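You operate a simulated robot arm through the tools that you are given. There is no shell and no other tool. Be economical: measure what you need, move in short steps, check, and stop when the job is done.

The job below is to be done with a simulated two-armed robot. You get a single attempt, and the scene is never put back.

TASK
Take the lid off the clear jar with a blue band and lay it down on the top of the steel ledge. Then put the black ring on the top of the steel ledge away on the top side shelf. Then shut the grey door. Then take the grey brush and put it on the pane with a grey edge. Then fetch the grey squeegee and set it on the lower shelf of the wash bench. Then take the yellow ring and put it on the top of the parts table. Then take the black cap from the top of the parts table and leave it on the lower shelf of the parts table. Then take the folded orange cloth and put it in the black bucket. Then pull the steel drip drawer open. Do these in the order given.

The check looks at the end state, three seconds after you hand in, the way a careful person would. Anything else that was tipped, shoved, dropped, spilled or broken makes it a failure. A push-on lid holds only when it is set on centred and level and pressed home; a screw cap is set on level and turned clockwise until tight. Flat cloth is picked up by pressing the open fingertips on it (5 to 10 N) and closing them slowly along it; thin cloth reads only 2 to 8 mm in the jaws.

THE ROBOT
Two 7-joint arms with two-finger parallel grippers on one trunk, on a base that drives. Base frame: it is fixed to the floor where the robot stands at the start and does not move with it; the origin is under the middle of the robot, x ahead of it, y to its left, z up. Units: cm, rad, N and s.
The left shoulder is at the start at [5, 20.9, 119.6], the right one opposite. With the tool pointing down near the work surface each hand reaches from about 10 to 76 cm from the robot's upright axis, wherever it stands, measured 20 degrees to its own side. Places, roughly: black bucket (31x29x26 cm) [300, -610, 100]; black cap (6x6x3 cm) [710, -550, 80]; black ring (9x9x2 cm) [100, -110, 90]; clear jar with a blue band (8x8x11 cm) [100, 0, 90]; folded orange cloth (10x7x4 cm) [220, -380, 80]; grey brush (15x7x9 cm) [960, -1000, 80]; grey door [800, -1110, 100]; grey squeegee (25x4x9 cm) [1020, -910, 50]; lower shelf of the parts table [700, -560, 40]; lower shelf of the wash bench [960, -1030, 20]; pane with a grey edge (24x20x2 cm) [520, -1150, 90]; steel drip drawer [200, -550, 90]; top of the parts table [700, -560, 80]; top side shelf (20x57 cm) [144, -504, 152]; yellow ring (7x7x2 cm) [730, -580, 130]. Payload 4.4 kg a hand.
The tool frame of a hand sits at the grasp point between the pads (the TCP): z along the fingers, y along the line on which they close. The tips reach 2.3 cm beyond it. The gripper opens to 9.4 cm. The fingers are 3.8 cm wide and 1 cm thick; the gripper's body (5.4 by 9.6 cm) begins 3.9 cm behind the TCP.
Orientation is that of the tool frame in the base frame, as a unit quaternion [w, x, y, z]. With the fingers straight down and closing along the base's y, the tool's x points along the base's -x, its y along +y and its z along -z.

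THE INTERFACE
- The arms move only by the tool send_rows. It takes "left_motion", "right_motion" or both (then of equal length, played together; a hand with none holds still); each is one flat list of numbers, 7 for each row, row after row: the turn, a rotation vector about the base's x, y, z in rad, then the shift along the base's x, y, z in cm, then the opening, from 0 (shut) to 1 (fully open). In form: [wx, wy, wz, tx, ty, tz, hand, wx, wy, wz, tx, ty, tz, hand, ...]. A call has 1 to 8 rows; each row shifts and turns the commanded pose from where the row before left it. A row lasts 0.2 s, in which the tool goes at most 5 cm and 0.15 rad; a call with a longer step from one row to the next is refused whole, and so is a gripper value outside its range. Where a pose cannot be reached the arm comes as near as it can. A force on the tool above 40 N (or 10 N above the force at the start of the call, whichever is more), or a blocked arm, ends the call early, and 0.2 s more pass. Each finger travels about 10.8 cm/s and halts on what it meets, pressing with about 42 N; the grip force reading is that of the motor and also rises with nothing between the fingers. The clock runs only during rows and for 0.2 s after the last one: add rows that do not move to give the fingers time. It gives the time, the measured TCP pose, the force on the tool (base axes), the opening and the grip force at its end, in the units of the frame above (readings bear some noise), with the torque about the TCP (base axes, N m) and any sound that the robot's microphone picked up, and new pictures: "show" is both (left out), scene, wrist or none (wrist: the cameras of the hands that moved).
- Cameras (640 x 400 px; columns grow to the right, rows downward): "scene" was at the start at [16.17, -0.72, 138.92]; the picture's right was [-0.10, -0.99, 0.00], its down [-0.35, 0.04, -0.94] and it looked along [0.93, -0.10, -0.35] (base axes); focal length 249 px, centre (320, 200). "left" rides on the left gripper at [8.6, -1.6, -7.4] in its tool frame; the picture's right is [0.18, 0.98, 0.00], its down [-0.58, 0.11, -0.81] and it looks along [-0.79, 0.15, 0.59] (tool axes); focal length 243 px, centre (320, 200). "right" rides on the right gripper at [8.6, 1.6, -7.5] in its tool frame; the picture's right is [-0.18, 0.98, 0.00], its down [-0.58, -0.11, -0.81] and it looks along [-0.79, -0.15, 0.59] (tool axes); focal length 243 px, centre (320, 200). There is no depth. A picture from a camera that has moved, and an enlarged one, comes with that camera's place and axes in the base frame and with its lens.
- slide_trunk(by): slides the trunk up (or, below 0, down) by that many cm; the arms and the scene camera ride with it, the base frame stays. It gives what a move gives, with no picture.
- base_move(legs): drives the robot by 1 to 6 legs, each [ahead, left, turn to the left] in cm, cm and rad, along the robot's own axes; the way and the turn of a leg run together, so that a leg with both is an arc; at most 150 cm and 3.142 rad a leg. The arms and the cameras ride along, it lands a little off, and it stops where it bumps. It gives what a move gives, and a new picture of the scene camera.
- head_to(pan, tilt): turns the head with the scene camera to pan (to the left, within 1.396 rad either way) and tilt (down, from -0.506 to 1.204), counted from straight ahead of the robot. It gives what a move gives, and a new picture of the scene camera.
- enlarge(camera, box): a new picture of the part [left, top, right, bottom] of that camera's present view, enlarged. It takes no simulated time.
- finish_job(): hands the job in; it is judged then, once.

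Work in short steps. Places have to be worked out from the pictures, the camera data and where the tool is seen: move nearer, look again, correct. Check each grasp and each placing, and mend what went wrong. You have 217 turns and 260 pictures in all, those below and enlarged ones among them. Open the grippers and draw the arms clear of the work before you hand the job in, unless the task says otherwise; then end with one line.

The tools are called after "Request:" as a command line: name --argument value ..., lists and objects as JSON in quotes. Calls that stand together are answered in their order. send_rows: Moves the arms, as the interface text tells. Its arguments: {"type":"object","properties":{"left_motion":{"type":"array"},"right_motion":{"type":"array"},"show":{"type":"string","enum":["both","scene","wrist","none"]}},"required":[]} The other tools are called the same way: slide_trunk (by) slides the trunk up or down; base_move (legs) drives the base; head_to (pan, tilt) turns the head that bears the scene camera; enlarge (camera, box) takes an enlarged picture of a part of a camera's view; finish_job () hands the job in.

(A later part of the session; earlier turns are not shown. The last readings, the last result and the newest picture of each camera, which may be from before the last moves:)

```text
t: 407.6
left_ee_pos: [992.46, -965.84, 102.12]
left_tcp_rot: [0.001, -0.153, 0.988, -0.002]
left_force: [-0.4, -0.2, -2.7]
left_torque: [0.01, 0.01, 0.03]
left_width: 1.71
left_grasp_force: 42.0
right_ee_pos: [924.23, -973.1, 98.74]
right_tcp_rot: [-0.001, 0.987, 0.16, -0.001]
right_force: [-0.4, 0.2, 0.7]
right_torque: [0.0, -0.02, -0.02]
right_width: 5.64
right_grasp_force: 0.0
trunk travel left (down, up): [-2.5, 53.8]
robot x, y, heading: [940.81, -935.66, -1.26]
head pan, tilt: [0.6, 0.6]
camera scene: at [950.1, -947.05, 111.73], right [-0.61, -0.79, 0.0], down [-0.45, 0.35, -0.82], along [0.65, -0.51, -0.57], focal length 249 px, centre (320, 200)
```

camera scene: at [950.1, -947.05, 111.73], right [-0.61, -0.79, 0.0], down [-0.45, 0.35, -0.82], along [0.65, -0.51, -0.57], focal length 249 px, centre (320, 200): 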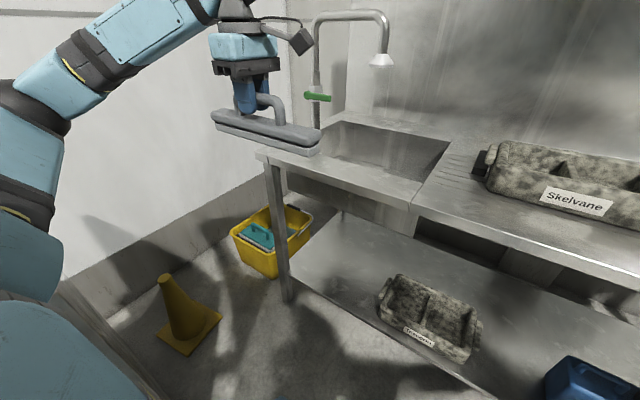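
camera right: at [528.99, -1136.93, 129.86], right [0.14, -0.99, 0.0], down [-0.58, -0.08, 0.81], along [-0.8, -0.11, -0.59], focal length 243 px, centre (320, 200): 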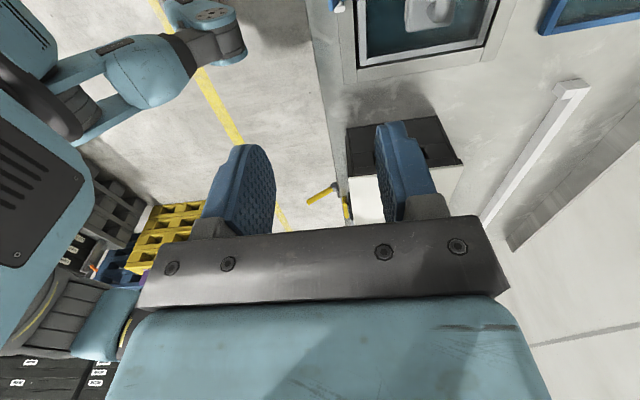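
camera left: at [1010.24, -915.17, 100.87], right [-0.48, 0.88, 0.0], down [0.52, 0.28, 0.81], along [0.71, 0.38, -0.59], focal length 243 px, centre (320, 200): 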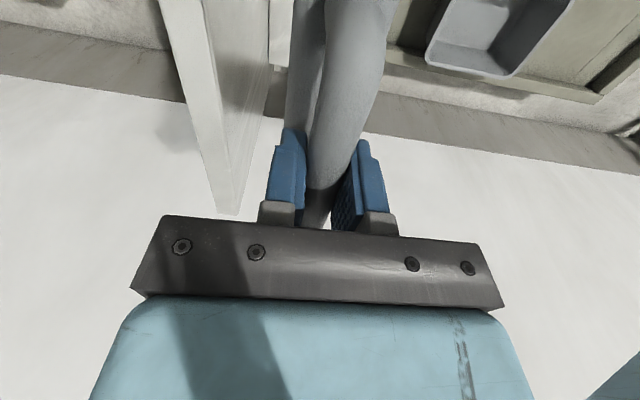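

Bench front edge at L≈-1241; the hand at L≈-1222.6 clears it. I lower the squeegee to z≈32 in front of the bench, in two steps.

Request:
send_rows --left_motion '[0, 0, 0, 0, 0, -4.7, 0, 0, 0, 0, 0, 0, -4.7, 0, 0, 0, 0, 0, 0, -4.7, 0, 0, 0, 0, 0, 0, -4.7, 0, 0, 0, 0, 0, 0, -4.7, 0, 0, 0, 0, 0, 0, -4.7, 0, 0, 0, 0, 0, 0, -4.7, 0, 0, 0, 0, 0, 0, -4.7, 0]' --show "scene"

```text
t: 409.4
left_ee_pos: [992.25, -967.35, 64.28]
left_tcp_rot: [0.0, -0.147, 0.989, 0.001]
left_force: [0.3, 0.1, -2.1]
left_torque: [0.03, -0.03, 0.02]
left_width: 1.7
left_grasp_force: 41.9
right_ee_pos: [923.71, -973.91, 98.3]
right_tcp_rot: [-0.009, 0.988, 0.154, 0.001]
right_force: [0.7, -0.9, -0.7]
right_torque: [-0.02, 0.0, -0.03]
right_width: 5.64
right_grasp_force: 0.0
trunk travel left (down, up): [-2.5, 53.8]
robot x, y, heading: [941.05, -935.59, -1.278]
head pan, tilt: [0.6, 0.6]
camera scene: at [949.98, -948.46, 111.64], right [-0.62, -0.78, -0.01], down [-0.44, 0.36, -0.82], along [0.65, -0.51, -0.57], focal length 249 px, centre (320, 200)
```

scene: 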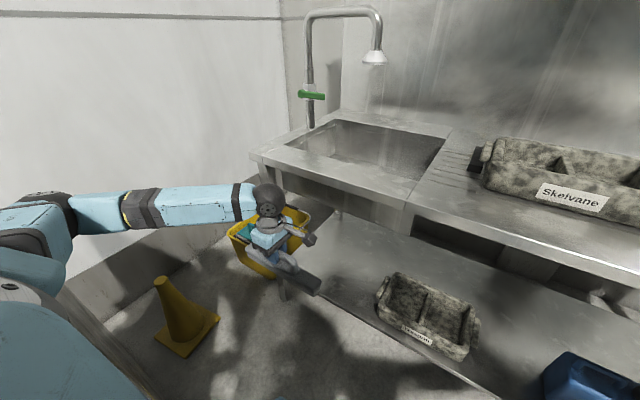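

The left elbow came down onto the panel, nudging the robot. I raise the hand again at once. Better plan: lay the squeegee lengthwise in the free 20 cm gap between the stone tray and the blue bin (n≈586).

Request:
send_rows --left_motion '[0, 0, 0, 0, 0, 4.7, 0, 0, 0, 0, 0, 0, 4.7, 0, 0, 0, 0, 0, 0, 4.7, 0, 0, 0, 0, 0, 0, 4.7, 0, 0, 0, 0, 0, 0, 4.7, 0, 0, 0, 0, 0, 0, 4.7, 0, 0, 0, 0, 0, 0, 4.7, 0]' --show "none"

Request:
base_move --legs '[[-22, 0, 0.015]]'

Request:
head_to --pan 1.1 --tilt 0.7

```text
t: 410.9
left_ee_pos: [992.41, -965.78, 97.63]
left_tcp_rot: [0.001, -0.153, 0.988, 0.0]
left_force: [-0.4, 0.1, -2.6]
left_torque: [0.01, -0.02, 0.0]
left_width: 1.7
left_grasp_force: 42.0
right_ee_pos: [924.12, -973.0, 98.68]
right_tcp_rot: [-0.002, 0.987, 0.159, 0.0]
right_force: [-0.3, -0.1, 0.6]
right_torque: [-0.01, -0.01, 0.01]
right_width: 5.64
right_grasp_force: 0.2
trunk travel left (down, up): [-2.5, 53.8]
robot x, y, heading: [940.58, -935.45, -1.262]
head pan, tilt: [0.6, 0.6]
```

```text
t: 412.6
left_ee_pos: [986.08, -944.44, 97.65]
left_tcp_rot: [0.0, -0.159, 0.987, -0.001]
left_force: [-0.5, -0.1, -2.1]
left_torque: [0.0, -0.01, 0.0]
left_width: 1.69
left_grasp_force: 42.6
right_ee_pos: [917.98, -952.43, 98.72]
right_tcp_rot: [-0.002, 0.986, 0.166, -0.001]
right_force: [0.4, 0.1, 0.9]
right_torque: [0.02, 0.02, -0.02]
right_width: 5.64
right_grasp_force: 0.1
trunk travel left (down, up): [-2.5, 53.8]
robot x, y, heading: [933.88, -914.73, -1.246]
head pan, tilt: [0.6, 0.6]
camera scene: at [943.48, -926.18, 111.74], right [-0.6, -0.8, 0.0], down [-0.45, 0.34, -0.83], along [0.66, -0.5, -0.56], focal length 249 px, centre (320, 200)
```

scene: 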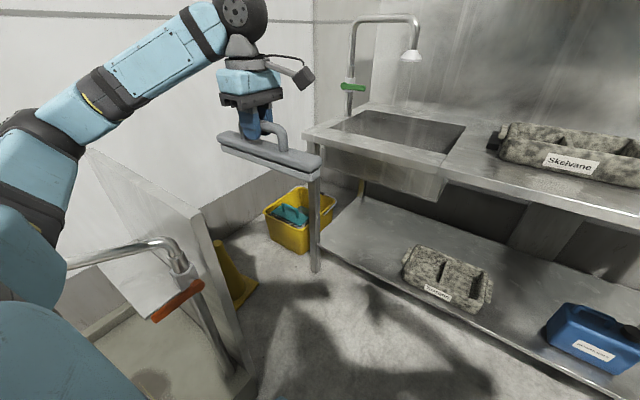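

```text
t: 413.6
left_ee_pos: [986.05, -944.43, 97.52]
left_tcp_rot: [0.0, -0.16, 0.987, -0.002]
left_force: [-0.3, 0.3, -2.4]
left_torque: [0.0, -0.01, 0.03]
left_width: 1.7
left_grasp_force: 41.9
right_ee_pos: [917.9, -952.61, 98.78]
right_tcp_rot: [0.0, 0.986, 0.166, -0.002]
right_force: [0.4, -0.7, 0.8]
right_torque: [0.04, 0.0, 0.0]
right_width: 5.62
right_grasp_force: 0.1
trunk travel left (down, up): [-2.5, 53.8]
robot x, y, heading: [934.03, -915.15, -1.248]
head pan, tilt: [1.1, 0.7]
camera scene: at [944.84, -922.15, 110.87], right [-0.15, -0.99, 0.0], down [-0.64, 0.1, -0.76], along [0.76, -0.11, -0.64], focal length 249 px, centre (320, 200)
```

scene: 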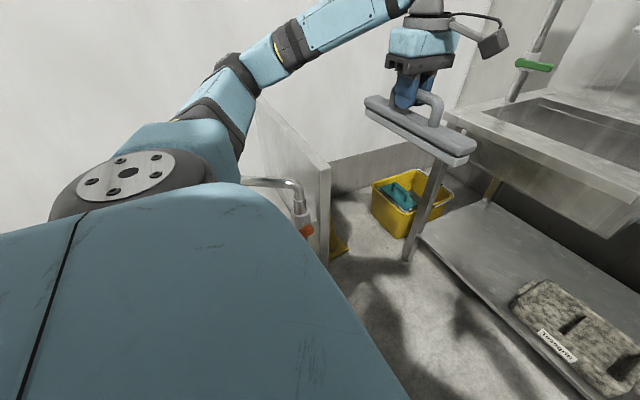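

Panel and tap look unharmed. I turn the gripper back (squeegee pointing fore-aft) and drive 40 cm right.

Request:
send_rows --left_motion '[0, 0, -0.149, -2, -0.7, 0, 0, 0, 0, -0.149, -2, -0.7, 0, 0, 0, 0, -0.149, -2, -0.7, 0, 0, 0, 0, -0.149, -2, -0.7, 0, 0, 0, 0, -0.149, -2, -0.7, 0, 0, 0, 0, -0.149, -2, -0.7, 0, 0, 0, 0, -0.149, -2, -0.7, 0, 0, 0, 0, -0.149, -2, -0.7, 0, 0]' --show "none"

Request:
send_rows --left_motion '[0, 0, -0.149, -2, -0.7, 0, 0, 0, 0, -0.149, -2, -0.7, 0, 0, 0, 0, -0.1, -2, -0.7, 0, 0]' --show "none"

Request:
base_move --legs '[[0, -38, -0.012]]'

Request:
head_to --pan 0.1 --tilt 0.6

```text
t: 415.4
left_ee_pos: [970.04, -950.04, 97.57]
left_tcp_rot: [0.0, 0.423, 0.906, -0.001]
left_force: [0.7, -0.4, -2.2]
left_torque: [-0.02, -0.02, 0.05]
left_width: 1.71
left_grasp_force: 41.6
right_ee_pos: [917.9, -952.56, 98.7]
right_tcp_rot: [-0.003, 0.986, 0.166, -0.001]
right_force: [0.2, -0.1, -0.1]
right_torque: [-0.01, 0.03, -0.01]
right_width: 5.62
right_grasp_force: 0.0
trunk travel left (down, up): [-2.5, 53.8]
robot x, y, heading: [934.12, -914.79, -1.249]
head pan, tilt: [1.1, 0.7]
```

```text
t: 416.2
left_ee_pos: [963.99, -952.22, 97.47]
left_tcp_rot: [-0.002, 0.593, 0.805, -0.002]
left_force: [0.0, -1.1, -1.9]
left_torque: [0.0, -0.01, 0.02]
left_width: 1.7
left_grasp_force: 42.1
right_ee_pos: [917.93, -952.59, 98.68]
right_tcp_rot: [-0.001, 0.986, 0.166, -0.001]
right_force: [0.1, 0.2, 0.3]
right_torque: [0.01, -0.01, 0.0]
right_width: 5.64
right_grasp_force: 0.1
trunk travel left (down, up): [-2.5, 53.8]
robot x, y, heading: [934.19, -914.84, -1.247]
head pan, tilt: [1.1, 0.7]
```

```text
t: 420.0
left_ee_pos: [927.41, -964.47, 97.54]
left_tcp_rot: [-0.002, 0.599, 0.801, -0.002]
left_force: [-0.5, -0.8, -2.5]
left_torque: [0.0, -0.02, 0.0]
left_width: 1.71
left_grasp_force: 42.0
right_ee_pos: [881.34, -964.01, 98.72]
right_tcp_rot: [-0.002, 0.987, 0.158, -0.001]
right_force: [0.5, 0.4, -0.5]
right_torque: [-0.02, 0.01, 0.0]
right_width: 5.62
right_grasp_force: 0.0
trunk travel left (down, up): [-2.5, 53.8]
robot x, y, heading: [897.71, -926.71, -1.262]
head pan, tilt: [1.1, 0.7]
camera scene: at [908.67, -934.1, 110.87], right [-0.16, -0.99, 0.0], down [-0.64, 0.1, -0.76], along [0.75, -0.12, -0.64], focal length 249 px, centre (320, 200)
```

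scene: 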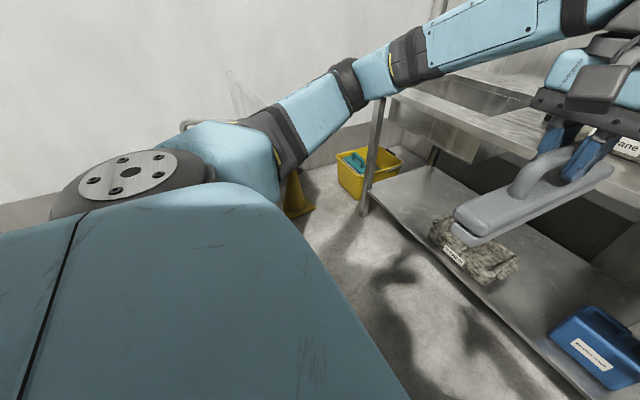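

```text
t: 421.3
left_ee_pos: [927.34, -964.4, 97.55]
left_tcp_rot: [-0.001, 0.599, 0.801, -0.001]
left_force: [0.8, 0.7, -2.3]
left_torque: [0.0, 0.04, 0.02]
left_width: 1.72
left_grasp_force: 41.1
right_ee_pos: [881.36, -964.13, 98.73]
right_tcp_rot: [-0.001, 0.987, 0.158, -0.002]
right_force: [0.2, -0.2, 0.3]
right_torque: [-0.01, 0.01, -0.02]
right_width: 5.63
right_grasp_force: 0.0
trunk travel left (down, up): [-2.5, 53.8]
robot x, y, heading: [898.6, -926.45, -1.266]
head pan, tilt: [0.099, 0.6]
camera scene: at [903.81, -940.83, 111.73], right [-0.92, -0.4, 0.0], down [-0.22, 0.52, -0.82], along [0.33, -0.76, -0.57], focal length 249 px, centre (320, 200)
```

scene: 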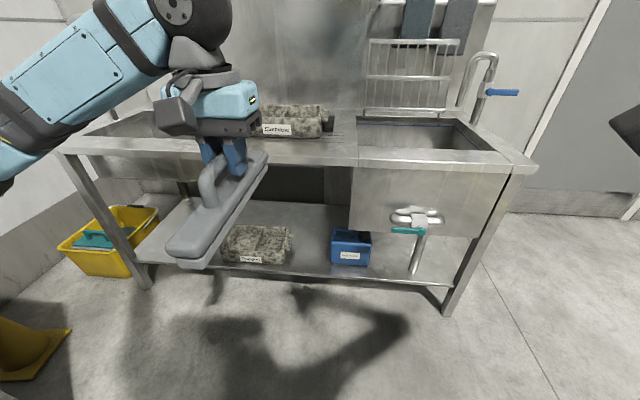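

Clear view: the gap between tray (n≈597) and blue bin (n≈576) is free; the bench underside there is open. I extend the hand 15 cm, lower it in front of the bench to z≈33.

Request:
send_rows --left_motion '[0, 0, 0.024, 0.57, -3.75, -3, 0, 0, 0, 0, 0.57, -3.75, -3, 0, 0, 0, 0, 0.57, -3.75, -3, 0, 0, 0, 0, 0.57, -3.75, -3, 0, 0, 0, 0, 0, 0, -4.6, 0, 0, 0, 0, 0, 0, -4.6, 0, 0, 0, 0, 0, 0, -4.6, 0, 0, 0, 0, 0, 0, -4.6, 0]' --show "none"

Request:
send_rows --left_motion '[0, 0, 0, 0, 0, -4.6, 0, 0, 0, 0, 0, 0, -4.6, 0, 0, 0, 0, 0, 0, -4.6, 0, 0, 0, 0, 0, 0, -4.6, 0, 0, 0, 0, 0, 0, -4.6, 0, 0, 0, 0, 0, 0, -4.6, 0, 0, 0, 0, 0, 0, -4.6, 0, 0, 0, 0, 0, 0, -2, 0]' --show "both"

```text
t: 423.1
left_ee_pos: [929.64, -979.45, 67.15]
left_tcp_rot: [-0.001, 0.59, 0.807, -0.002]
left_force: [-1.0, -0.5, -3.1]
left_torque: [-0.03, -0.02, 0.03]
left_width: 1.7
left_grasp_force: 42.6
right_ee_pos: [881.28, -964.04, 98.64]
right_tcp_rot: [-0.002, 0.987, 0.158, 0.0]
right_force: [0.2, -0.3, 0.1]
right_torque: [-0.02, 0.0, 0.0]
right_width: 5.62
right_grasp_force: 0.1
trunk travel left (down, up): [-2.5, 53.8]
robot x, y, heading: [898.08, -926.71, -1.262]
head pan, tilt: [0.099, 0.6]
```

```text
t: 424.9
left_ee_pos: [929.68, -979.39, 32.85]
left_tcp_rot: [-0.001, 0.59, 0.807, -0.001]
left_force: [0.7, -0.6, -2.1]
left_torque: [0.0, -0.03, 0.01]
left_width: 1.72
left_grasp_force: 41.9
right_ee_pos: [881.43, -964.03, 98.73]
right_tcp_rot: [-0.002, 0.988, 0.157, -0.001]
right_force: [0.1, 0.3, 0.0]
right_torque: [0.0, -0.02, -0.04]
right_width: 5.66
right_grasp_force: 0.2
trunk travel left (down, up): [-2.5, 53.8]
robot x, y, heading: [897.68, -926.57, -1.261]
head pan, tilt: [0.099, 0.6]
camera scene: at [903.8, -940.84, 111.73], right [-0.92, -0.4, 0.0], down [-0.22, 0.52, -0.82], along [0.33, -0.76, -0.57], focal length 249 px, centre (320, 200)
camera left: at [925.46, -971.64, 40.32], right [0.88, 0.47, 0.0], down [0.28, -0.52, 0.81], along [0.38, -0.71, -0.59], focal length 243 px, centre (320, 200)
```

scene: 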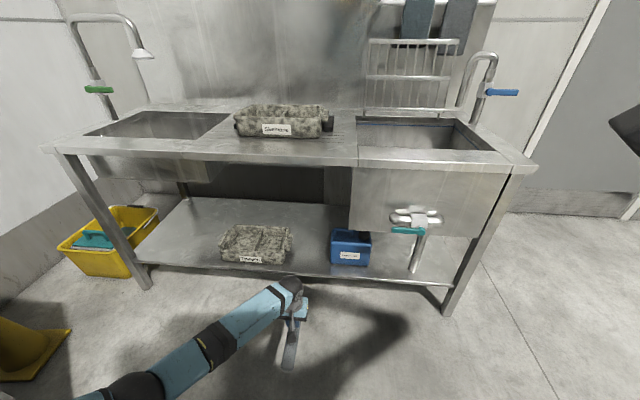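
left: 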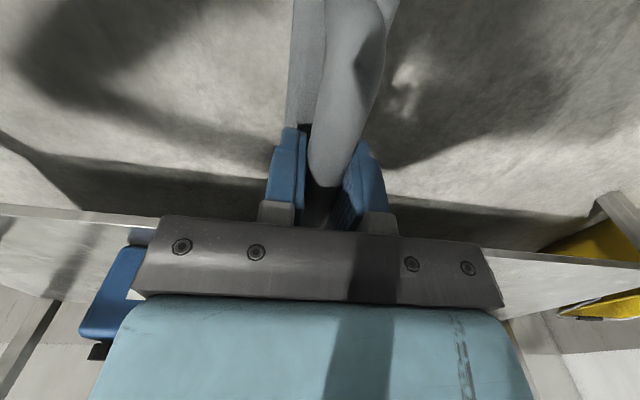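

Hand is at n≈586.5, aligned with the gap, squeegee bottom just above shelf height (~21.7). I drive forward 25 cm and check.

Request:
base_move --legs '[[25, 0, 0]]'

```text
t: 426.7
left_ee_pos: [937.13, -1003.2, 32.99]
left_tcp_rot: [-0.002, 0.591, 0.807, -0.001]
left_force: [-0.5, 0.4, -2.4]
left_torque: [-0.01, -0.02, 0.0]
left_width: 1.72
left_grasp_force: 41.9
right_ee_pos: [888.87, -987.8, 98.61]
right_tcp_rot: [-0.002, 0.988, 0.157, -0.002]
right_force: [-0.6, -0.2, 0.0]
right_torque: [-0.03, -0.03, 0.0]
right_width: 5.64
right_grasp_force: 0.0
trunk travel left (down, up): [-2.5, 53.8]
robot x, y, heading: [905.7, -949.76, -1.264]
head pan, tilt: [0.099, 0.6]
camera scene: at [911.31, -964.6, 111.73], right [-0.92, -0.39, 0.0], down [-0.22, 0.52, -0.82], along [0.33, -0.76, -0.57], focal length 249 px, centre (320, 200)
```

scene: 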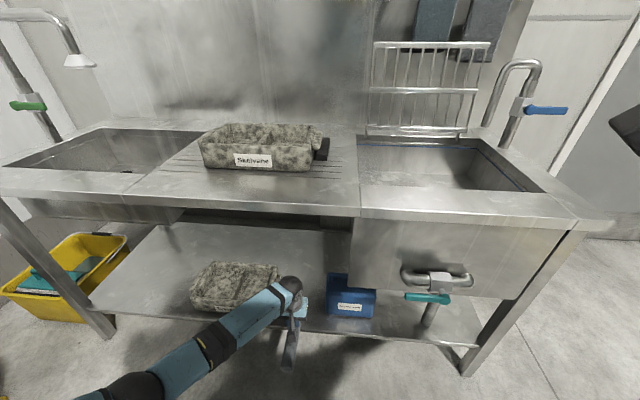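

Request:
enlarge --camera "scene" --box '[170, 230, 400, 390]'

Request:
enlarge --camera "left" --box '[0, 0, 640, 400]'

```text
2.50 times, centred on (285, 310) of scene
camera zoom: at [911.31, -964.6, 111.73], right [-0.92, -0.39, 0.0], down [-0.22, 0.52, -0.82], along [0.33, -0.76, -0.57], focal length 623 px, centre (408, -75)
```

zoom: 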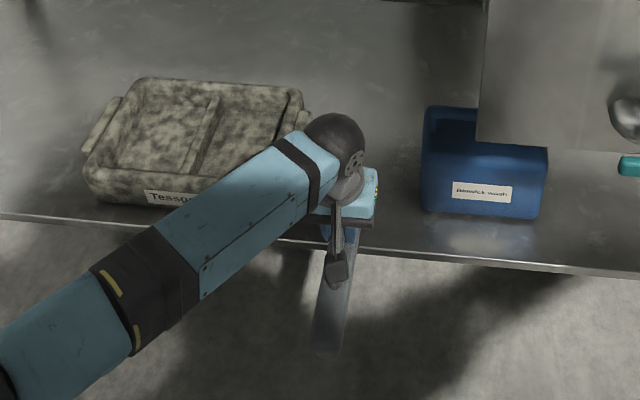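

```text
1.00 times, centred on (320, 200) of left (not enlarged: the box is as wide or as high as the picture)
camera zoom: at [932.95, -995.43, 40.35], right [0.88, 0.47, 0.0], down [0.28, -0.52, 0.81], along [0.38, -0.71, -0.59], focal length 243 px, centre (320, 200)
```

zoom: 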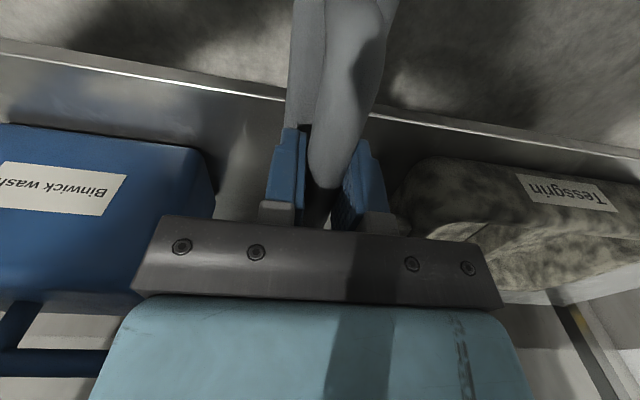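

Well centred between bin and tray. I advance 15 cm more.

Request:
base_move --legs '[[15, 0, 0]]'

Request:
enlarge --camera "left" --box '[0, 0, 640, 400]'

```text
t: 428.1
left_ee_pos: [941.63, -1017.64, 32.86]
left_tcp_rot: [-0.001, 0.591, 0.807, -0.001]
left_force: [0.4, -0.2, -2.0]
left_torque: [-0.01, -0.02, 0.02]
left_width: 1.7
left_grasp_force: 41.8
right_ee_pos: [893.44, -1002.22, 98.74]
right_tcp_rot: [-0.001, 0.988, 0.157, -0.001]
right_force: [0.4, -0.2, 0.2]
right_torque: [-0.01, 0.04, -0.01]
right_width: 5.63
right_grasp_force: 0.0
trunk travel left (down, up): [-2.5, 53.8]
robot x, y, heading: [909.86, -964.66, -1.266]
head pan, tilt: [0.099, 0.6]
camera scene: at [915.84, -979.01, 111.72], right [-0.92, -0.39, 0.0], down [-0.22, 0.52, -0.82], along [0.32, -0.76, -0.57], focal length 249 px, centre (320, 200)
```

scene: 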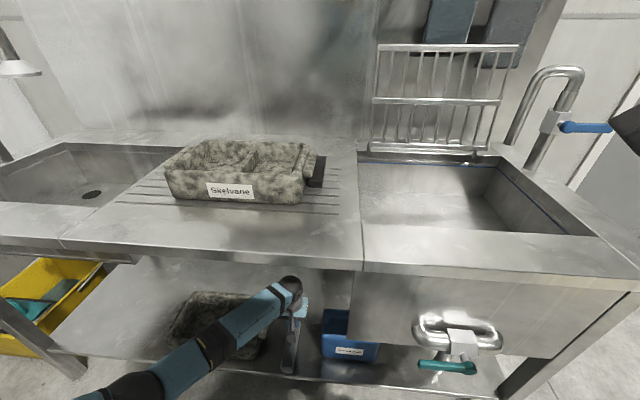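

```text
1.00 times, centred on (320, 200) of left (not enlarged: the box is as wide or as high as the picture)
camera zoom: at [937.44, -1009.85, 40.33], right [0.88, 0.47, 0.0], down [0.28, -0.52, 0.81], along [0.38, -0.71, -0.59], focal length 243 px, centre (320, 200)
```

zoom: 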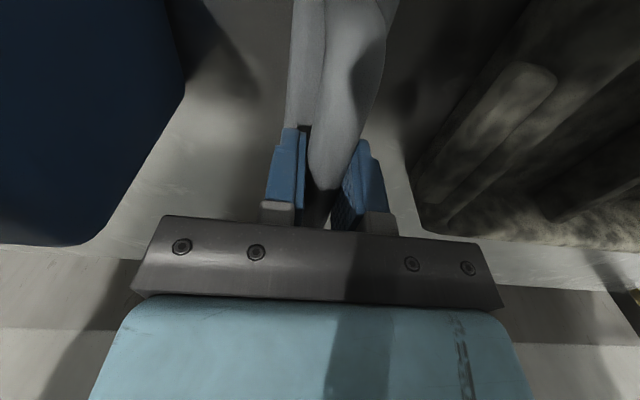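

Now 3 cm further in with the arm, then lower until contact.

Request:
send_rows --left_motion '[0, 0, 0, 0.92, -2.86, 0, 0, 0, 0, 0, 0, 0, -1.5, 0, 0, 0, 0, 0, 0, -0.5, 0, 0, 0, 0, 0, 0, -0.4, 0, 0, 0, 0, 0, 0, -0.4, 0, 0, 0, 0, 0, 0, -0.4, 0]' --show "none"

```text
t: 429.5
left_ee_pos: [942.51, -1020.45, 29.72]
left_tcp_rot: [-0.002, 0.591, 0.807, -0.001]
left_force: [-0.1, -0.7, -1.7]
left_torque: [-0.03, 0.01, 0.04]
left_width: 1.69
left_grasp_force: 41.7
right_ee_pos: [893.28, -1002.18, 98.67]
right_tcp_rot: [-0.002, 0.988, 0.157, -0.001]
right_force: [0.4, -0.2, -0.2]
right_torque: [0.01, 0.0, 0.0]
right_width: 5.63
right_grasp_force: 0.1
trunk travel left (down, up): [-2.5, 53.8]
robot x, y, heading: [909.91, -964.68, -1.266]
head pan, tilt: [0.099, 0.6]
```

Request:
send_rows --left_motion '[0, 0, 0, 0, 0, -0.4, 0, 0, 0, 0, 0, 0, -0.4, 0, 0, 0, 0, 0, 0, -0.4, 0, 0, 0, 0, 0, 0, -0.3, 0, 0, 0, 0, 0, 0, -0.3, 0]' --show "none"

```text
t: 430.7
left_ee_pos: [942.8, -1020.92, 28.48]
left_tcp_rot: [0.002, 0.591, 0.807, -0.005]
left_force: [-0.2, 4.5, 20.2]
left_torque: [0.48, 0.19, -0.06]
left_width: 1.69
left_grasp_force: 41.7
right_ee_pos: [893.13, -1002.05, 98.68]
right_tcp_rot: [-0.002, 0.988, 0.157, -0.001]
right_force: [0.9, 0.4, -1.1]
right_torque: [0.01, -0.01, 0.01]
right_width: 5.64
right_grasp_force: 0.2
trunk travel left (down, up): [-2.5, 53.8]
robot x, y, heading: [910.12, -964.56, -1.267]
head pan, tilt: [0.099, 0.6]
stopped in row 5 (left hand): the force on the tool passed its limit at 46 N (the readings are from after the stop); the commanded pose is now the measured one
```

Down. I open, rise 5 cm, and look with the wrist camera.

Request:
send_rows --left_motion '[0, 0, 0, 0, 0, 0.1, 0.2, 0, 0, 0, 0, 0, 0, 0.4, 0, 0, 0, 0, 0, 0, 0.5, 0, 0, 0, 0, 0, 0, 0.5, 0, 0, 0, 0, 0, 2.5, 0.5, 0, 0, 0, 0, 0, 3, 0.5]' --show "wrist"

```text
t: 432.1
left_ee_pos: [942.69, -1020.52, 33.79]
left_tcp_rot: [-0.001, 0.591, 0.807, -0.003]
left_force: [-0.6, 0.6, -0.7]
left_torque: [-0.01, 0.01, 0.0]
left_width: 4.67
left_grasp_force: 0.1
right_ee_pos: [893.29, -1002.22, 98.57]
right_tcp_rot: [-0.002, 0.988, 0.156, -0.001]
right_force: [0.1, 0.4, 0.0]
right_torque: [0.04, 0.03, -0.01]
right_width: 5.61
right_grasp_force: 0.0
trunk travel left (down, up): [-2.5, 53.8]
robot x, y, heading: [910.01, -964.5, -1.268]
head pan, tilt: [0.099, 0.6]
camera left: at [938.49, -1012.78, 41.21], right [0.88, 0.47, -0.01], down [0.28, -0.52, 0.81], along [0.38, -0.71, -0.59], focal length 243 px, centre (320, 200)
```

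left: 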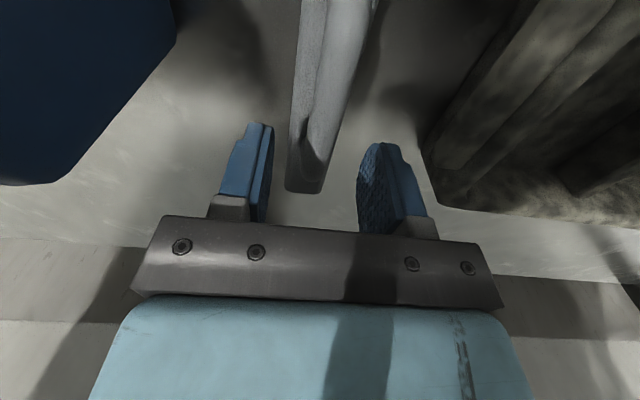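

Squeegee lies on the shelf. I rise 2 cm more and back out straight.

Request:
send_rows --left_motion '[0, 0, 0, 0, 0, 2.5, 0.5, 0, 0, 0, 0, 0, 0, 0.5]' --show "none"

Request:
base_move --legs '[[-60, 0, 0]]'

```text
t: 432.7
left_ee_pos: [942.8, -1020.66, 36.53]
left_tcp_rot: [0.001, 0.591, 0.807, -0.003]
left_force: [-0.7, -1.5, 0.5]
left_torque: [0.02, -0.03, 0.0]
left_width: 4.68
left_grasp_force: 0.0
right_ee_pos: [893.23, -1002.19, 98.64]
right_tcp_rot: [-0.002, 0.988, 0.156, -0.002]
right_force: [0.2, 0.0, 1.0]
right_torque: [0.0, -0.05, 0.0]
right_width: 5.63
right_grasp_force: 0.1
trunk travel left (down, up): [-2.5, 53.8]
robot x, y, heading: [909.82, -964.42, -1.265]
head pan, tilt: [0.099, 0.6]
```

```text
t: 436.1
left_ee_pos: [924.66, -963.27, 36.47]
left_tcp_rot: [0.0, 0.593, 0.805, -0.003]
left_force: [0.0, 0.0, 0.3]
left_torque: [0.02, 0.02, -0.01]
left_width: 4.68
left_grasp_force: 0.1
right_ee_pos: [875.11, -944.57, 98.79]
right_tcp_rot: [-0.002, 0.988, 0.153, -0.001]
right_force: [-1.1, 0.2, 0.4]
right_torque: [0.01, 0.01, 0.03]
right_width: 5.64
right_grasp_force: 0.1
trunk travel left (down, up): [-2.5, 53.8]
robot x, y, heading: [892.34, -907.03, -1.27]
head pan, tilt: [0.099, 0.6]
camera scene: at [897.82, -921.42, 111.74], right [-0.92, -0.39, 0.0], down [-0.22, 0.52, -0.83], along [0.32, -0.76, -0.56], focal length 249 px, centre (320, 200)
```

scene: 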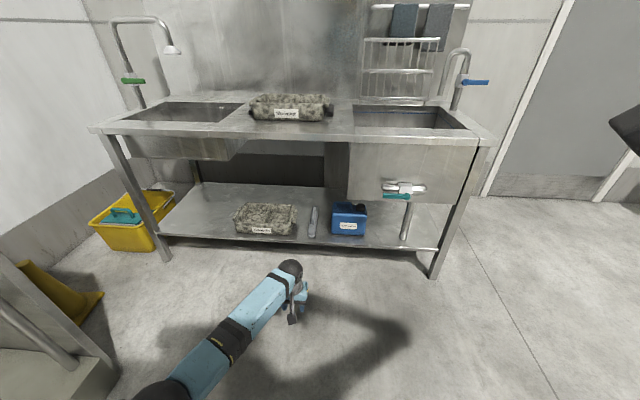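

Squeegee placed neatly. Next the yellow ring near the parts table ([730,-580,130]). I raise trunk and left hand, turn around and drive across the hall.

Request:
slide_trunk --by 28

Request:
send_rows --left_motion '[0, 0, 0, 0, 1, 4.8, 1, 0, 0, 0, 0, 1, 4.8, 1, 0, 0, 0, 0, 1, 4.8, 1, 0, 0, 0, 0, 1, 4.8, 1, 0, 0, 0, 0, 1, 4.8, 1, 0, 0, 0, 0, 1, 4.8, 1, 0, 0, 0, 0, 1, 4.8, 1, 0, 0, 0, 0, 1, 4.8, 1]' --show "none"

Request:
base_move --legs '[[-15, 0, 0], [0, 0, 3.14], [140, 35, 0], [70, 30, 0]]'

```text
t: 438.9
left_ee_pos: [924.56, -963.38, 64.5]
left_tcp_rot: [0.001, 0.594, 0.805, -0.003]
left_force: [0.8, 0.0, -0.8]
left_torque: [0.01, -0.01, -0.02]
left_width: 4.71
left_grasp_force: 0.1
right_ee_pos: [875.17, -944.46, 126.73]
right_tcp_rot: [-0.001, 0.988, 0.153, -0.001]
right_force: [0.6, -0.4, 0.0]
right_torque: [0.01, -0.01, 0.0]
right_width: 5.63
right_grasp_force: 0.1
trunk travel left (down, up): [-30.5, 25.8]
robot x, y, heading: [892.71, -906.94, -1.273]
head pan, tilt: [0.099, 0.6]
```

```text
t: 440.7
left_ee_pos: [924.57, -955.15, 102.74]
left_tcp_rot: [0.002, 0.594, 0.805, -0.002]
left_force: [0.0, 0.7, -0.1]
left_torque: [-0.01, 0.0, 0.0]
left_width: 9.4
left_grasp_force: 0.1
right_ee_pos: [875.13, -944.35, 126.7]
right_tcp_rot: [-0.001, 0.988, 0.153, 0.0]
right_force: [-0.1, 0.0, -0.1]
right_torque: [0.01, -0.01, 0.0]
right_width: 5.67
right_grasp_force: 0.0
trunk travel left (down, up): [-30.5, 25.8]
robot x, y, heading: [892.06, -907.07, -1.269]
head pan, tilt: [0.099, 0.6]
```

```text
t: 459.9
left_ee_pos: [725.35, -668.82, 102.96]
left_tcp_rot: [-0.003, 0.816, -0.577, -0.001]
left_force: [-0.6, 0.3, -0.1]
left_torque: [0.01, 0.03, -0.01]
left_width: 9.39
left_grasp_force: 0.1
right_ee_pos: [775.25, -677.59, 126.66]
right_tcp_rot: [0.001, -0.174, 0.985, -0.001]
right_force: [-0.1, -0.3, 0.0]
right_torque: [-0.01, -0.01, -0.01]
right_width: 5.64
right_grasp_force: 0.1
trunk travel left (down, up): [-30.5, 25.8]
robot x, y, heading: [759.79, -715.23, 1.912]
head pan, tilt: [0.099, 0.6]
camera scene: at [753.91, -701.11, 139.73], right [0.91, 0.42, 0.0], down [0.24, -0.51, -0.82], along [-0.35, 0.75, -0.57], focal length 249 px, centre (320, 200)
```

scene: 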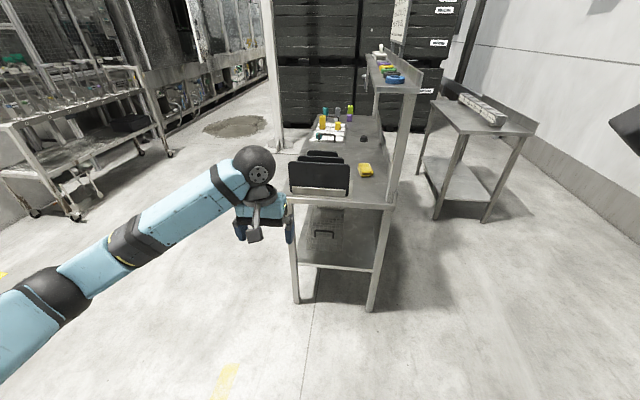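

The parts table is seen end-on, with a narrow upper shelf (rings) on its right. I enlarge that area.

Request:
enlarge --camera "scene" --box '[280, 40, 440, 210]'

```text
2.35 times, centred on (360, 125) of scene
camera zoom: at [753.91, -701.11, 139.73], right [0.91, 0.42, 0.0], down [0.24, -0.51, -0.82], along [-0.35, 0.75, -0.57], focal length 586 px, centre (226, 376)
```

zoom: 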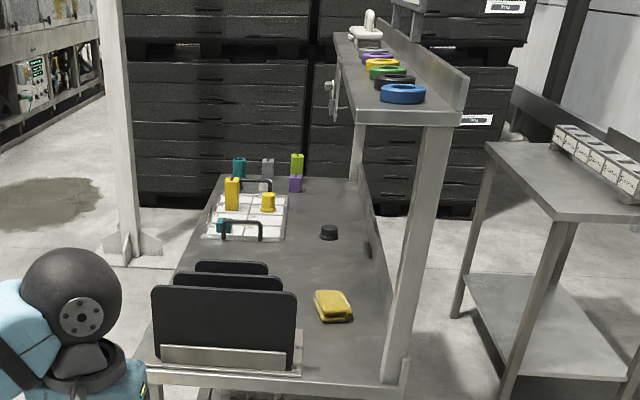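

Rings in a row (blue, black, green, yellow, purple) on the upper shelf; the black cap on the table top. I go round to the table's open side (facing +n) so the right hand, already closing fore-aft, can take the yellow ring.

Request:
base_move --legs '[[0, 95, 0], [0, 0, -1.6], [0, 149, 0], [15, 8, 0]]'

Request:
slide_trunk --by 25

Request:
head_to --pan -0.1 --tilt 0.5

```text
t: 486.3
left_ee_pos: [685.32, -560.21, 102.77]
left_tcp_rot: [0.002, -0.154, 0.988, -0.001]
left_force: [-0.2, 0.3, -0.1]
left_torque: [0.01, 0.02, 0.0]
left_width: 9.41
left_grasp_force: 0.2
right_ee_pos: [675.01, -609.74, 126.67]
right_tcp_rot: [0.0, 0.585, 0.811, -0.001]
right_force: [0.9, -0.1, -0.1]
right_torque: [-0.01, -0.02, -0.03]
right_width: 5.64
right_grasp_force: 0.1
trunk travel left (down, up): [-30.5, 25.8]
robot x, y, heading: [637.69, -592.93, 0.308]
head pan, tilt: [0.099, 0.6]
camera scene: at [652.18, -587.31, 139.73], right [0.4, -0.92, 0.0], down [-0.52, -0.22, -0.82], along [0.76, 0.33, -0.57], focal length 249 px, centre (320, 200)
```

scene: 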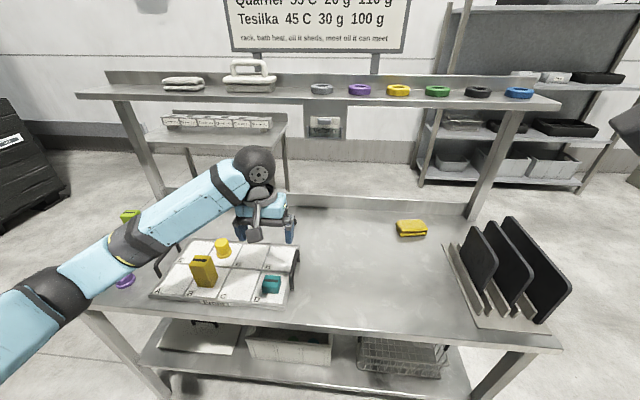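

```text
t: 488.9
left_ee_pos: [685.2, -560.17, 127.83]
left_tcp_rot: [0.004, -0.154, 0.988, -0.001]
left_force: [0.4, -0.8, 0.7]
left_torque: [0.0, -0.01, -0.01]
left_width: 9.41
left_grasp_force: 0.0
right_ee_pos: [675.05, -609.86, 151.67]
right_tcp_rot: [0.0, 0.586, 0.81, -0.002]
right_force: [-0.4, 0.3, 0.2]
right_torque: [-0.03, -0.02, 0.01]
right_width: 5.64
right_grasp_force: 0.0
trunk travel left (down, up): [-55.5, 0.8]
robot x, y, heading: [637.54, -593.21, 0.31]
head pan, tilt: [0.099, 0.6]
```

```text
t: 489.6
left_ee_pos: [685.27, -560.12, 127.84]
left_tcp_rot: [0.003, -0.155, 0.988, -0.001]
left_force: [-0.3, -0.2, -0.4]
left_torque: [0.03, 0.03, 0.0]
left_width: 9.4
left_grasp_force: 0.2
right_ee_pos: [675.02, -609.88, 151.6]
right_tcp_rot: [-0.001, 0.586, 0.81, -0.001]
right_force: [0.1, -0.4, 0.3]
right_torque: [0.02, -0.03, 0.0]
right_width: 5.65
right_grasp_force: 0.0
trunk travel left (down, up): [-55.5, 0.8]
robot x, y, heading: [637.55, -593.09, 0.308]
head pan, tilt: [-0.099, 0.499]
camera scene: at [652.93, -588.96, 165.64], right [0.21, -0.98, 0.0], down [-0.47, -0.1, -0.88], along [0.86, 0.18, -0.48], focal length 249 px, centre (320, 200)
```

scene: 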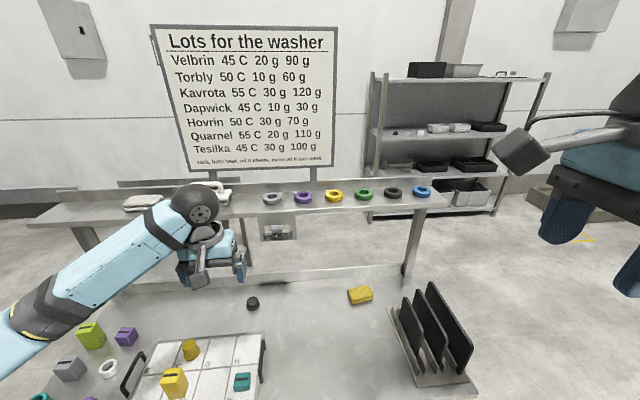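

Yellow ring triangulates to about [728.8,-578,126]. I drive 15 cm nearer, then bring the right hand over it.

Request:
base_move --legs '[[17, 0, 0]]'

```text
t: 491.2
left_ee_pos: [701.71, -554.86, 127.68]
left_tcp_rot: [0.001, -0.155, 0.988, -0.001]
left_force: [-0.3, 0.3, -0.4]
left_torque: [-0.03, 0.01, 0.01]
left_width: 9.4
left_grasp_force: 0.1
right_ee_pos: [691.51, -604.42, 151.6]
right_tcp_rot: [-0.002, 0.586, 0.811, -0.003]
right_force: [0.6, -1.1, 0.5]
right_torque: [-0.05, 0.04, 0.0]
right_width: 5.66
right_grasp_force: 0.1
trunk travel left (down, up): [-55.5, 0.8]
robot x, y, heading: [653.87, -588.09, 0.312]
head pan, tilt: [-0.099, 0.499]
stopped in leg 1: the robot was blocked; the commanded pose is now the measured one
camera scene: at [669.48, -583.65, 165.59], right [0.21, -0.98, 0.0], down [-0.47, -0.1, -0.88], along [0.86, 0.18, -0.48], focal length 249 px, centre (320, 200)
```

scene: 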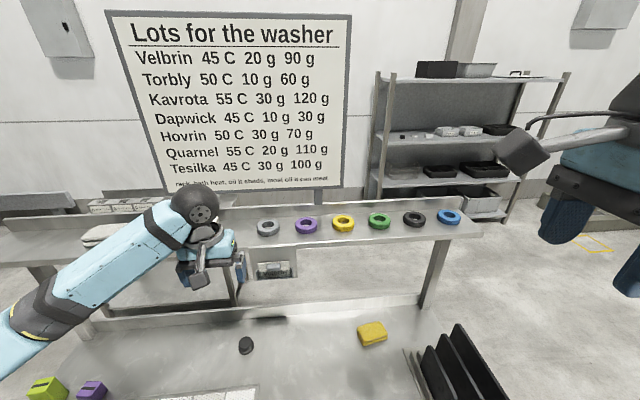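

Ring re-confirmed at [728.6,-578,126]. I move the right hand (opened) above it.

Request:
send_rows --right_motion '[0, 0, 0, 3.72, 2.64, 0, 1, 0, 0, 0, 3.72, 2.64, 0, 1, 0, 0, 0, 3.72, 2.64, 0, 1, 0, 0, 0, 3.72, 2.64, 0, 1, 0, 0, 0, 3.72, 2.64, 0, 1, 0, 0, 0, 3.72, 2.64, 0, 1, 0, 0, 0, 3.72, 2.64, 0, 1, 0, 0, 0, 3.72, 2.64, 0, 1]' --show "none"

Request:
send_rows --right_motion '[0, 0, 0, 3.72, 2.64, -3, 1, 0, 0, 0, 3.72, 2.64, -3, 1, 0, 0, 0, 0, 0, 0, 1]' --show "both"

```text
t: 493.1
left_ee_pos: [701.41, -554.68, 127.67]
left_tcp_rot: [0.003, -0.156, 0.988, -0.002]
left_force: [0.6, -0.6, 0.5]
left_torque: [0.0, 0.03, -0.02]
left_width: 9.43
left_grasp_force: 0.1
right_ee_pos: [721.04, -583.33, 151.71]
right_tcp_rot: [0.0, 0.586, 0.81, -0.003]
right_force: [-0.7, -0.4, 0.4]
right_torque: [-0.04, 0.02, 0.01]
right_width: 9.4
right_grasp_force: 0.0
trunk travel left (down, up): [-55.5, 0.8]
robot x, y, heading: [653.37, -587.97, 0.308]
head pan, tilt: [-0.099, 0.499]
```

```text
refused: row 1 steps farther than a row can; nothing moved
```

Request:
send_rows --right_motion '[0, 0, 0, 2.5, 1.75, -2, 1, 0, 0, 0, 2.5, 1.75, -2, 1, 0, 0, 0, 2.5, 1.75, -3, 1, 0, 0, 0, 0, 0, 0, 1]' --show "both"

```text
t: 494.1
left_ee_pos: [700.84, -555.05, 128.15]
left_tcp_rot: [0.006, -0.156, 0.988, -0.001]
left_force: [-0.4, 0.5, -1.0]
left_torque: [0.05, 0.03, 0.0]
left_width: 9.39
left_grasp_force: 0.0
right_ee_pos: [727.92, -578.5, 145.25]
right_tcp_rot: [0.001, 0.585, 0.811, 0.001]
right_force: [-24.9, -11.7, 14.1]
right_torque: [0.14, -0.71, -0.3]
right_width: 8.18
right_grasp_force: 0.0
trunk travel left (down, up): [-55.5, 0.8]
robot x, y, heading: [653.71, -587.93, 0.306]
head pan, tilt: [-0.099, 0.499]
camera scene: at [668.41, -584.03, 165.74], right [0.21, -0.98, 0.0], down [-0.46, -0.1, -0.88], along [0.86, 0.18, -0.47], focal length 249 px, centre (320, 200)
camera right: at [726.6, -569.85, 152.79], right [0.99, 0.14, 0.0], down [0.08, -0.59, 0.81], along [0.11, -0.8, -0.59], focal length 243 px, centre (320, 200)
```

scene: 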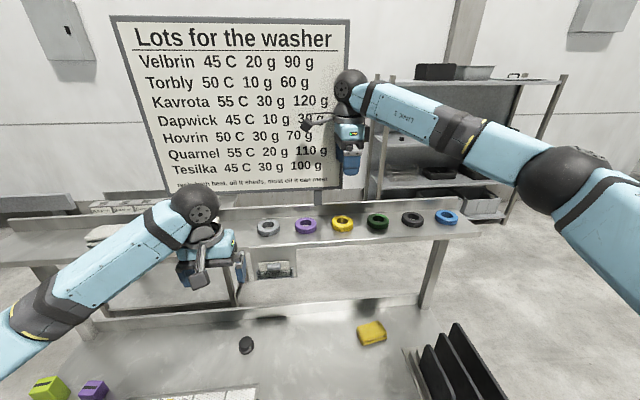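
right: 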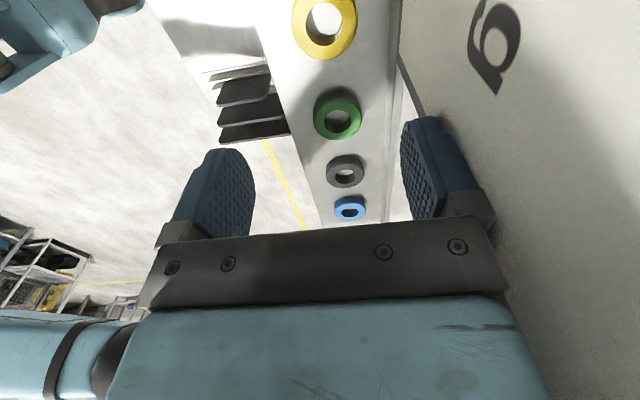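

The far finger touched the notice board right behind (force -25 N). I pull the right hand straight back at once; the left hand closing sideways suits better (10 cm ring spacing).

Request:
send_rows --right_motion '[0, 0, 0, -2, -0.6, 0, 0.9, 0, 0, 0, -4, -1.3, 1, 0.6, 0, 0, 0, -4.3, -1.4, 1, 0.6, 0, 0, 0, -4.3, -1.4, 0, 0.6, 0, 0, 0, -4.3, -1.4, 0, 0.6, 0, 0, 0, -4.3, -1.4, 0, 0.6, 0, 0, 0, -4.3, -1.4, 0, 0.6, 0, 0, 0, -4.3, -1.4, 0, 0.6]' --show "none"

Request:
send_rows --right_motion '[0, 0, 0, -1, -4.3, 0, 0.6, 0, 0, 0, -1, -4.3, 0, 0.6, 0, 0, 0, -1, -4.3, 0, 0.6]' --left_motion '[0, 0, 0, -1, -0.3, 4.5, 1, 0, 0, 0, -1, -0.3, 4.5, 1, 0, 0, 0, -1, -0.3, 4.5, 1]' --show "none"

Request:
base_move --legs '[[-2, 0, 0], [0, -30, 0.003]]'

```text
t: 495.9
left_ee_pos: [701.28, -554.95, 127.95]
left_tcp_rot: [0.004, -0.156, 0.988, -0.001]
left_force: [-0.2, 0.3, 0.9]
left_torque: [0.04, 0.01, 0.02]
left_width: 9.39
left_grasp_force: 0.1
right_ee_pos: [696.37, -588.66, 146.89]
right_tcp_rot: [0.001, 0.586, 0.81, -0.001]
right_force: [-0.6, -0.7, 0.8]
right_torque: [0.0, -0.03, -0.01]
right_width: 5.64
right_grasp_force: 0.1
trunk travel left (down, up): [-55.5, 0.8]
robot x, y, heading: [653.45, -587.94, 0.309]
head pan, tilt: [-0.099, 0.499]
```

```text
t: 496.6
left_ee_pos: [698.19, -556.0, 141.41]
left_tcp_rot: [0.004, -0.155, 0.988, -0.001]
left_force: [-0.3, -0.5, 0.0]
left_torque: [0.03, 0.0, -0.02]
left_width: 9.39
left_grasp_force: 0.1
right_ee_pos: [693.21, -601.6, 146.68]
right_tcp_rot: [0.0, 0.586, 0.811, -0.001]
right_force: [-0.1, -0.3, -0.2]
right_torque: [-0.01, 0.0, 0.0]
right_width: 5.65
right_grasp_force: 0.1
trunk travel left (down, up): [-55.5, 0.8]
robot x, y, heading: [653.5, -587.78, 0.314]
head pan, tilt: [-0.099, 0.499]
```

```text
t: 500.3
left_ee_pos: [705.77, -584.73, 141.26]
left_tcp_rot: [0.003, -0.156, 0.988, -0.002]
left_force: [0.8, 0.6, 0.0]
left_torque: [0.0, -0.02, 0.01]
left_width: 9.39
left_grasp_force: 0.0
right_ee_pos: [700.73, -630.38, 146.79]
right_tcp_rot: [0.0, 0.585, 0.811, -0.002]
right_force: [0.9, 0.9, -0.6]
right_torque: [0.02, 0.0, 0.04]
right_width: 5.64
right_grasp_force: 0.2
trunk travel left (down, up): [-55.5, 0.8]
robot x, y, heading: [660.47, -617.41, 0.31]
head pan, tilt: [-0.099, 0.499]
camera scene: at [676.3, -612.89, 165.64], right [0.21, -0.98, 0.0], down [-0.47, -0.1, -0.88], along [0.86, 0.18, -0.48], focal length 249 px, centre (320, 200)
```

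scene: 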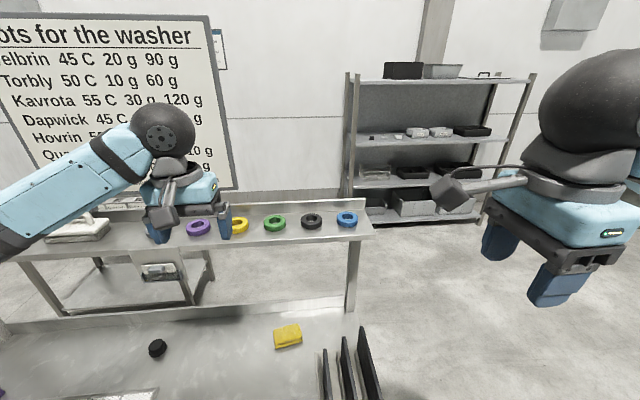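

Sign's right edge is right behind the ring, so I tilt the left tool ~0.34 rad (wrist leaning back to me), then approach the ring with 0.9 opening.

Request:
send_rows --left_motion '[0.035, -0.109, 0, 0, 0, 0, 0.9, 0.035, -0.109, 0, 0, 0, 0, 0.9, 0.035, -0.109, 0, 0, 0, 0, 0.9, 0, 0, 0, 4.3, 1.2, 0, 0.9, 0, 0, 0, 4.3, 1.2, 0, 0.9, 0, 0, 0, 4.3, 1.2, 0, 0.9, 0, 0, 0, 4.3, 1.2, 0, 0.9]' --show "wrist"

```text
t: 501.9
left_ee_pos: [722.97, -580.17, 141.23]
left_tcp_rot: [0.171, -0.154, 0.973, 0.025]
left_force: [0.6, 0.0, -0.1]
left_torque: [-0.04, 0.02, 0.01]
left_width: 8.48
left_grasp_force: 0.1
right_ee_pos: [701.04, -630.63, 146.59]
right_tcp_rot: [-0.001, 0.585, 0.811, -0.002]
right_force: [0.0, 0.0, 0.5]
right_torque: [0.0, 0.01, 0.03]
right_width: 5.63
right_grasp_force: 0.1
trunk travel left (down, up): [-55.5, 0.8]
robot x, y, heading: [660.36, -616.92, 0.317]
head pan, tilt: [-0.099, 0.499]
camera left: at [713.33, -584.96, 145.2], right [-0.47, 0.88, -0.07], down [0.22, 0.19, 0.96], along [0.86, 0.43, -0.29], focal length 243 px, centre (320, 200)
```

left: 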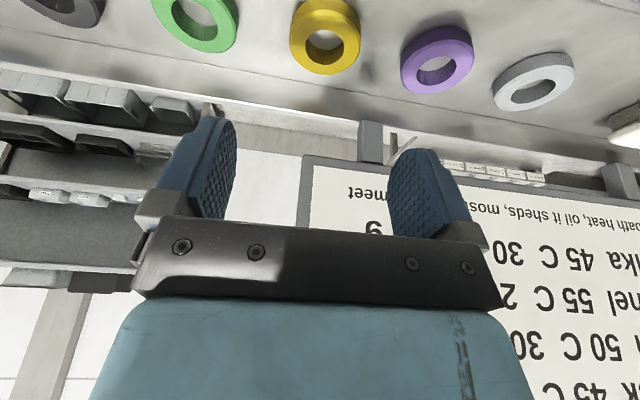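

Ring centre [727.6,-578.4]. I move over it and descend to z≈128, watching force.

Request:
send_rows --left_motion '[0, 0, 0, 2.2, 0.8, -4, 0.9, 0, 0, 0, 2.2, 0.8, -4, 0.9, 0, 0, 0, 0, 0, -3, 0.9, 0, 0, 0, 0, 0, -1.2, 0.9, 0, 0, 0, 0, 0, -0.6, 0.9, 0, 0, 0, 0, 0, -0.4, 0.9]' --show "wrist"

Request:
enlarge --camera "scene" --box '[160, 170, 320, 270]'

```text
t: 503.3
left_ee_pos: [727.29, -578.57, 128.19]
left_tcp_rot: [0.171, -0.155, 0.973, 0.026]
left_force: [-0.1, -0.2, -0.4]
left_torque: [0.01, -0.02, -0.02]
left_width: 8.47
left_grasp_force: 0.1
right_ee_pos: [700.76, -630.44, 146.65]
right_tcp_rot: [-0.001, 0.585, 0.811, -0.002]
right_force: [0.6, 0.3, 0.4]
right_torque: [0.02, 0.01, 0.01]
right_width: 5.64
right_grasp_force: 0.0
trunk travel left (down, up): [-55.5, 0.8]
robot x, y, heading: [660.98, -617.24, 0.312]
head pan, tilt: [-0.099, 0.499]
camera left: at [717.54, -583.38, 132.1], right [-0.47, 0.88, -0.07], down [0.22, 0.19, 0.96], along [0.86, 0.43, -0.28], focal length 243 px, centre (320, 200)
```

left: 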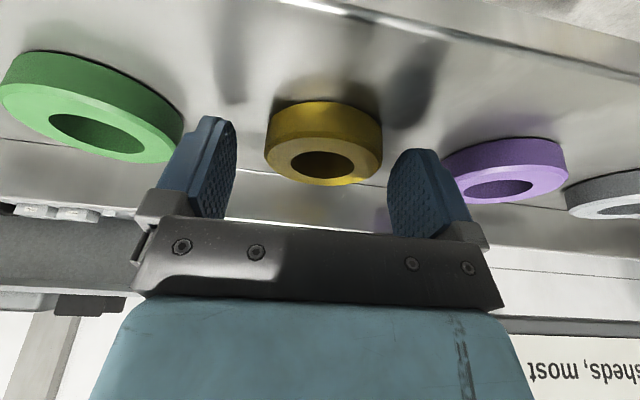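

```text
4.00 times, centred on (240, 220) of scene
camera zoom: at [676.27, -612.95, 165.65], right [0.21, -0.98, 0.0], down [-0.47, -0.1, -0.88], along [0.86, 0.18, -0.48], focal length 996 px, centre (640, 120)
```

zoom: 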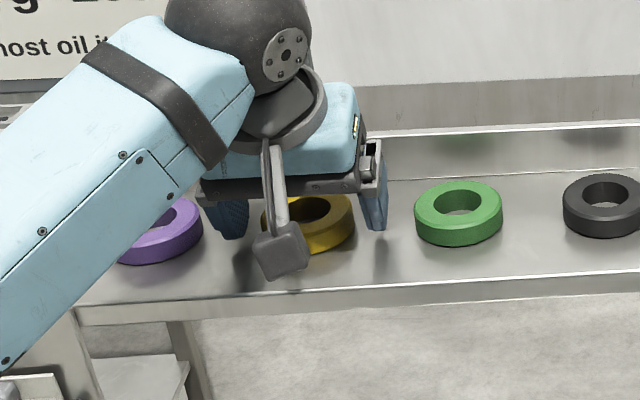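

Well straddled. I go down a little more until contact, then close.

Request:
send_rows --left_motion '[0, 0, 0, 0, 0, -0.4, 0.9, 0, 0, 0, 0, 0, -0.4, 0.9, 0, 0, 0, 0, 0, -0.3, 0.9]' --show "none"

Request:
send_rows --left_motion '[0, 0, 0, 0, 0, 0, 0.75, 0, 0, 0, 0, 0, 0, 0.65, 0, 0, 0, 0, 0, 0, 0.5, 0, 0, 0, 0, 0, 0, 0.5]' --show "none"

```text
t: 504.1
left_ee_pos: [727.32, -578.45, 127.92]
left_tcp_rot: [0.18, -0.153, 0.971, 0.025]
left_force: [-4.2, -3.1, 9.4]
left_torque: [0.28, 0.36, 0.37]
left_width: 8.39
left_grasp_force: 0.0
right_ee_pos: [700.6, -630.53, 146.76]
right_tcp_rot: [0.0, 0.585, 0.811, -0.001]
right_force: [0.1, -0.6, 0.2]
right_torque: [-0.01, 0.0, 0.03]
right_width: 5.65
right_grasp_force: 0.0
trunk travel left (down, up): [-55.5, 0.8]
robot x, y, heading: [660.87, -617.02, 0.314]
head pan, tilt: [-0.099, 0.499]
stopped in row 3 (left hand): the force on the tool passed its limit at 42 N (the readings are from after the stop); the commanded pose is now the measured one
```

```text
t: 505.1
left_ee_pos: [727.22, -578.51, 127.82]
left_tcp_rot: [0.179, -0.154, 0.971, 0.025]
left_force: [-0.5, 3.6, 21.4]
left_torque: [0.63, 0.42, 0.2]
left_width: 5.97
left_grasp_force: 41.7
right_ee_pos: [700.49, -630.57, 146.8]
right_tcp_rot: [0.001, 0.585, 0.811, -0.001]
right_force: [-0.3, 0.1, 0.4]
right_torque: [0.01, -0.02, 0.04]
right_width: 5.63
right_grasp_force: 0.0
trunk travel left (down, up): [-55.5, 0.8]
robot x, y, heading: [660.76, -617.31, 0.314]
head pan, tilt: [-0.099, 0.499]
```

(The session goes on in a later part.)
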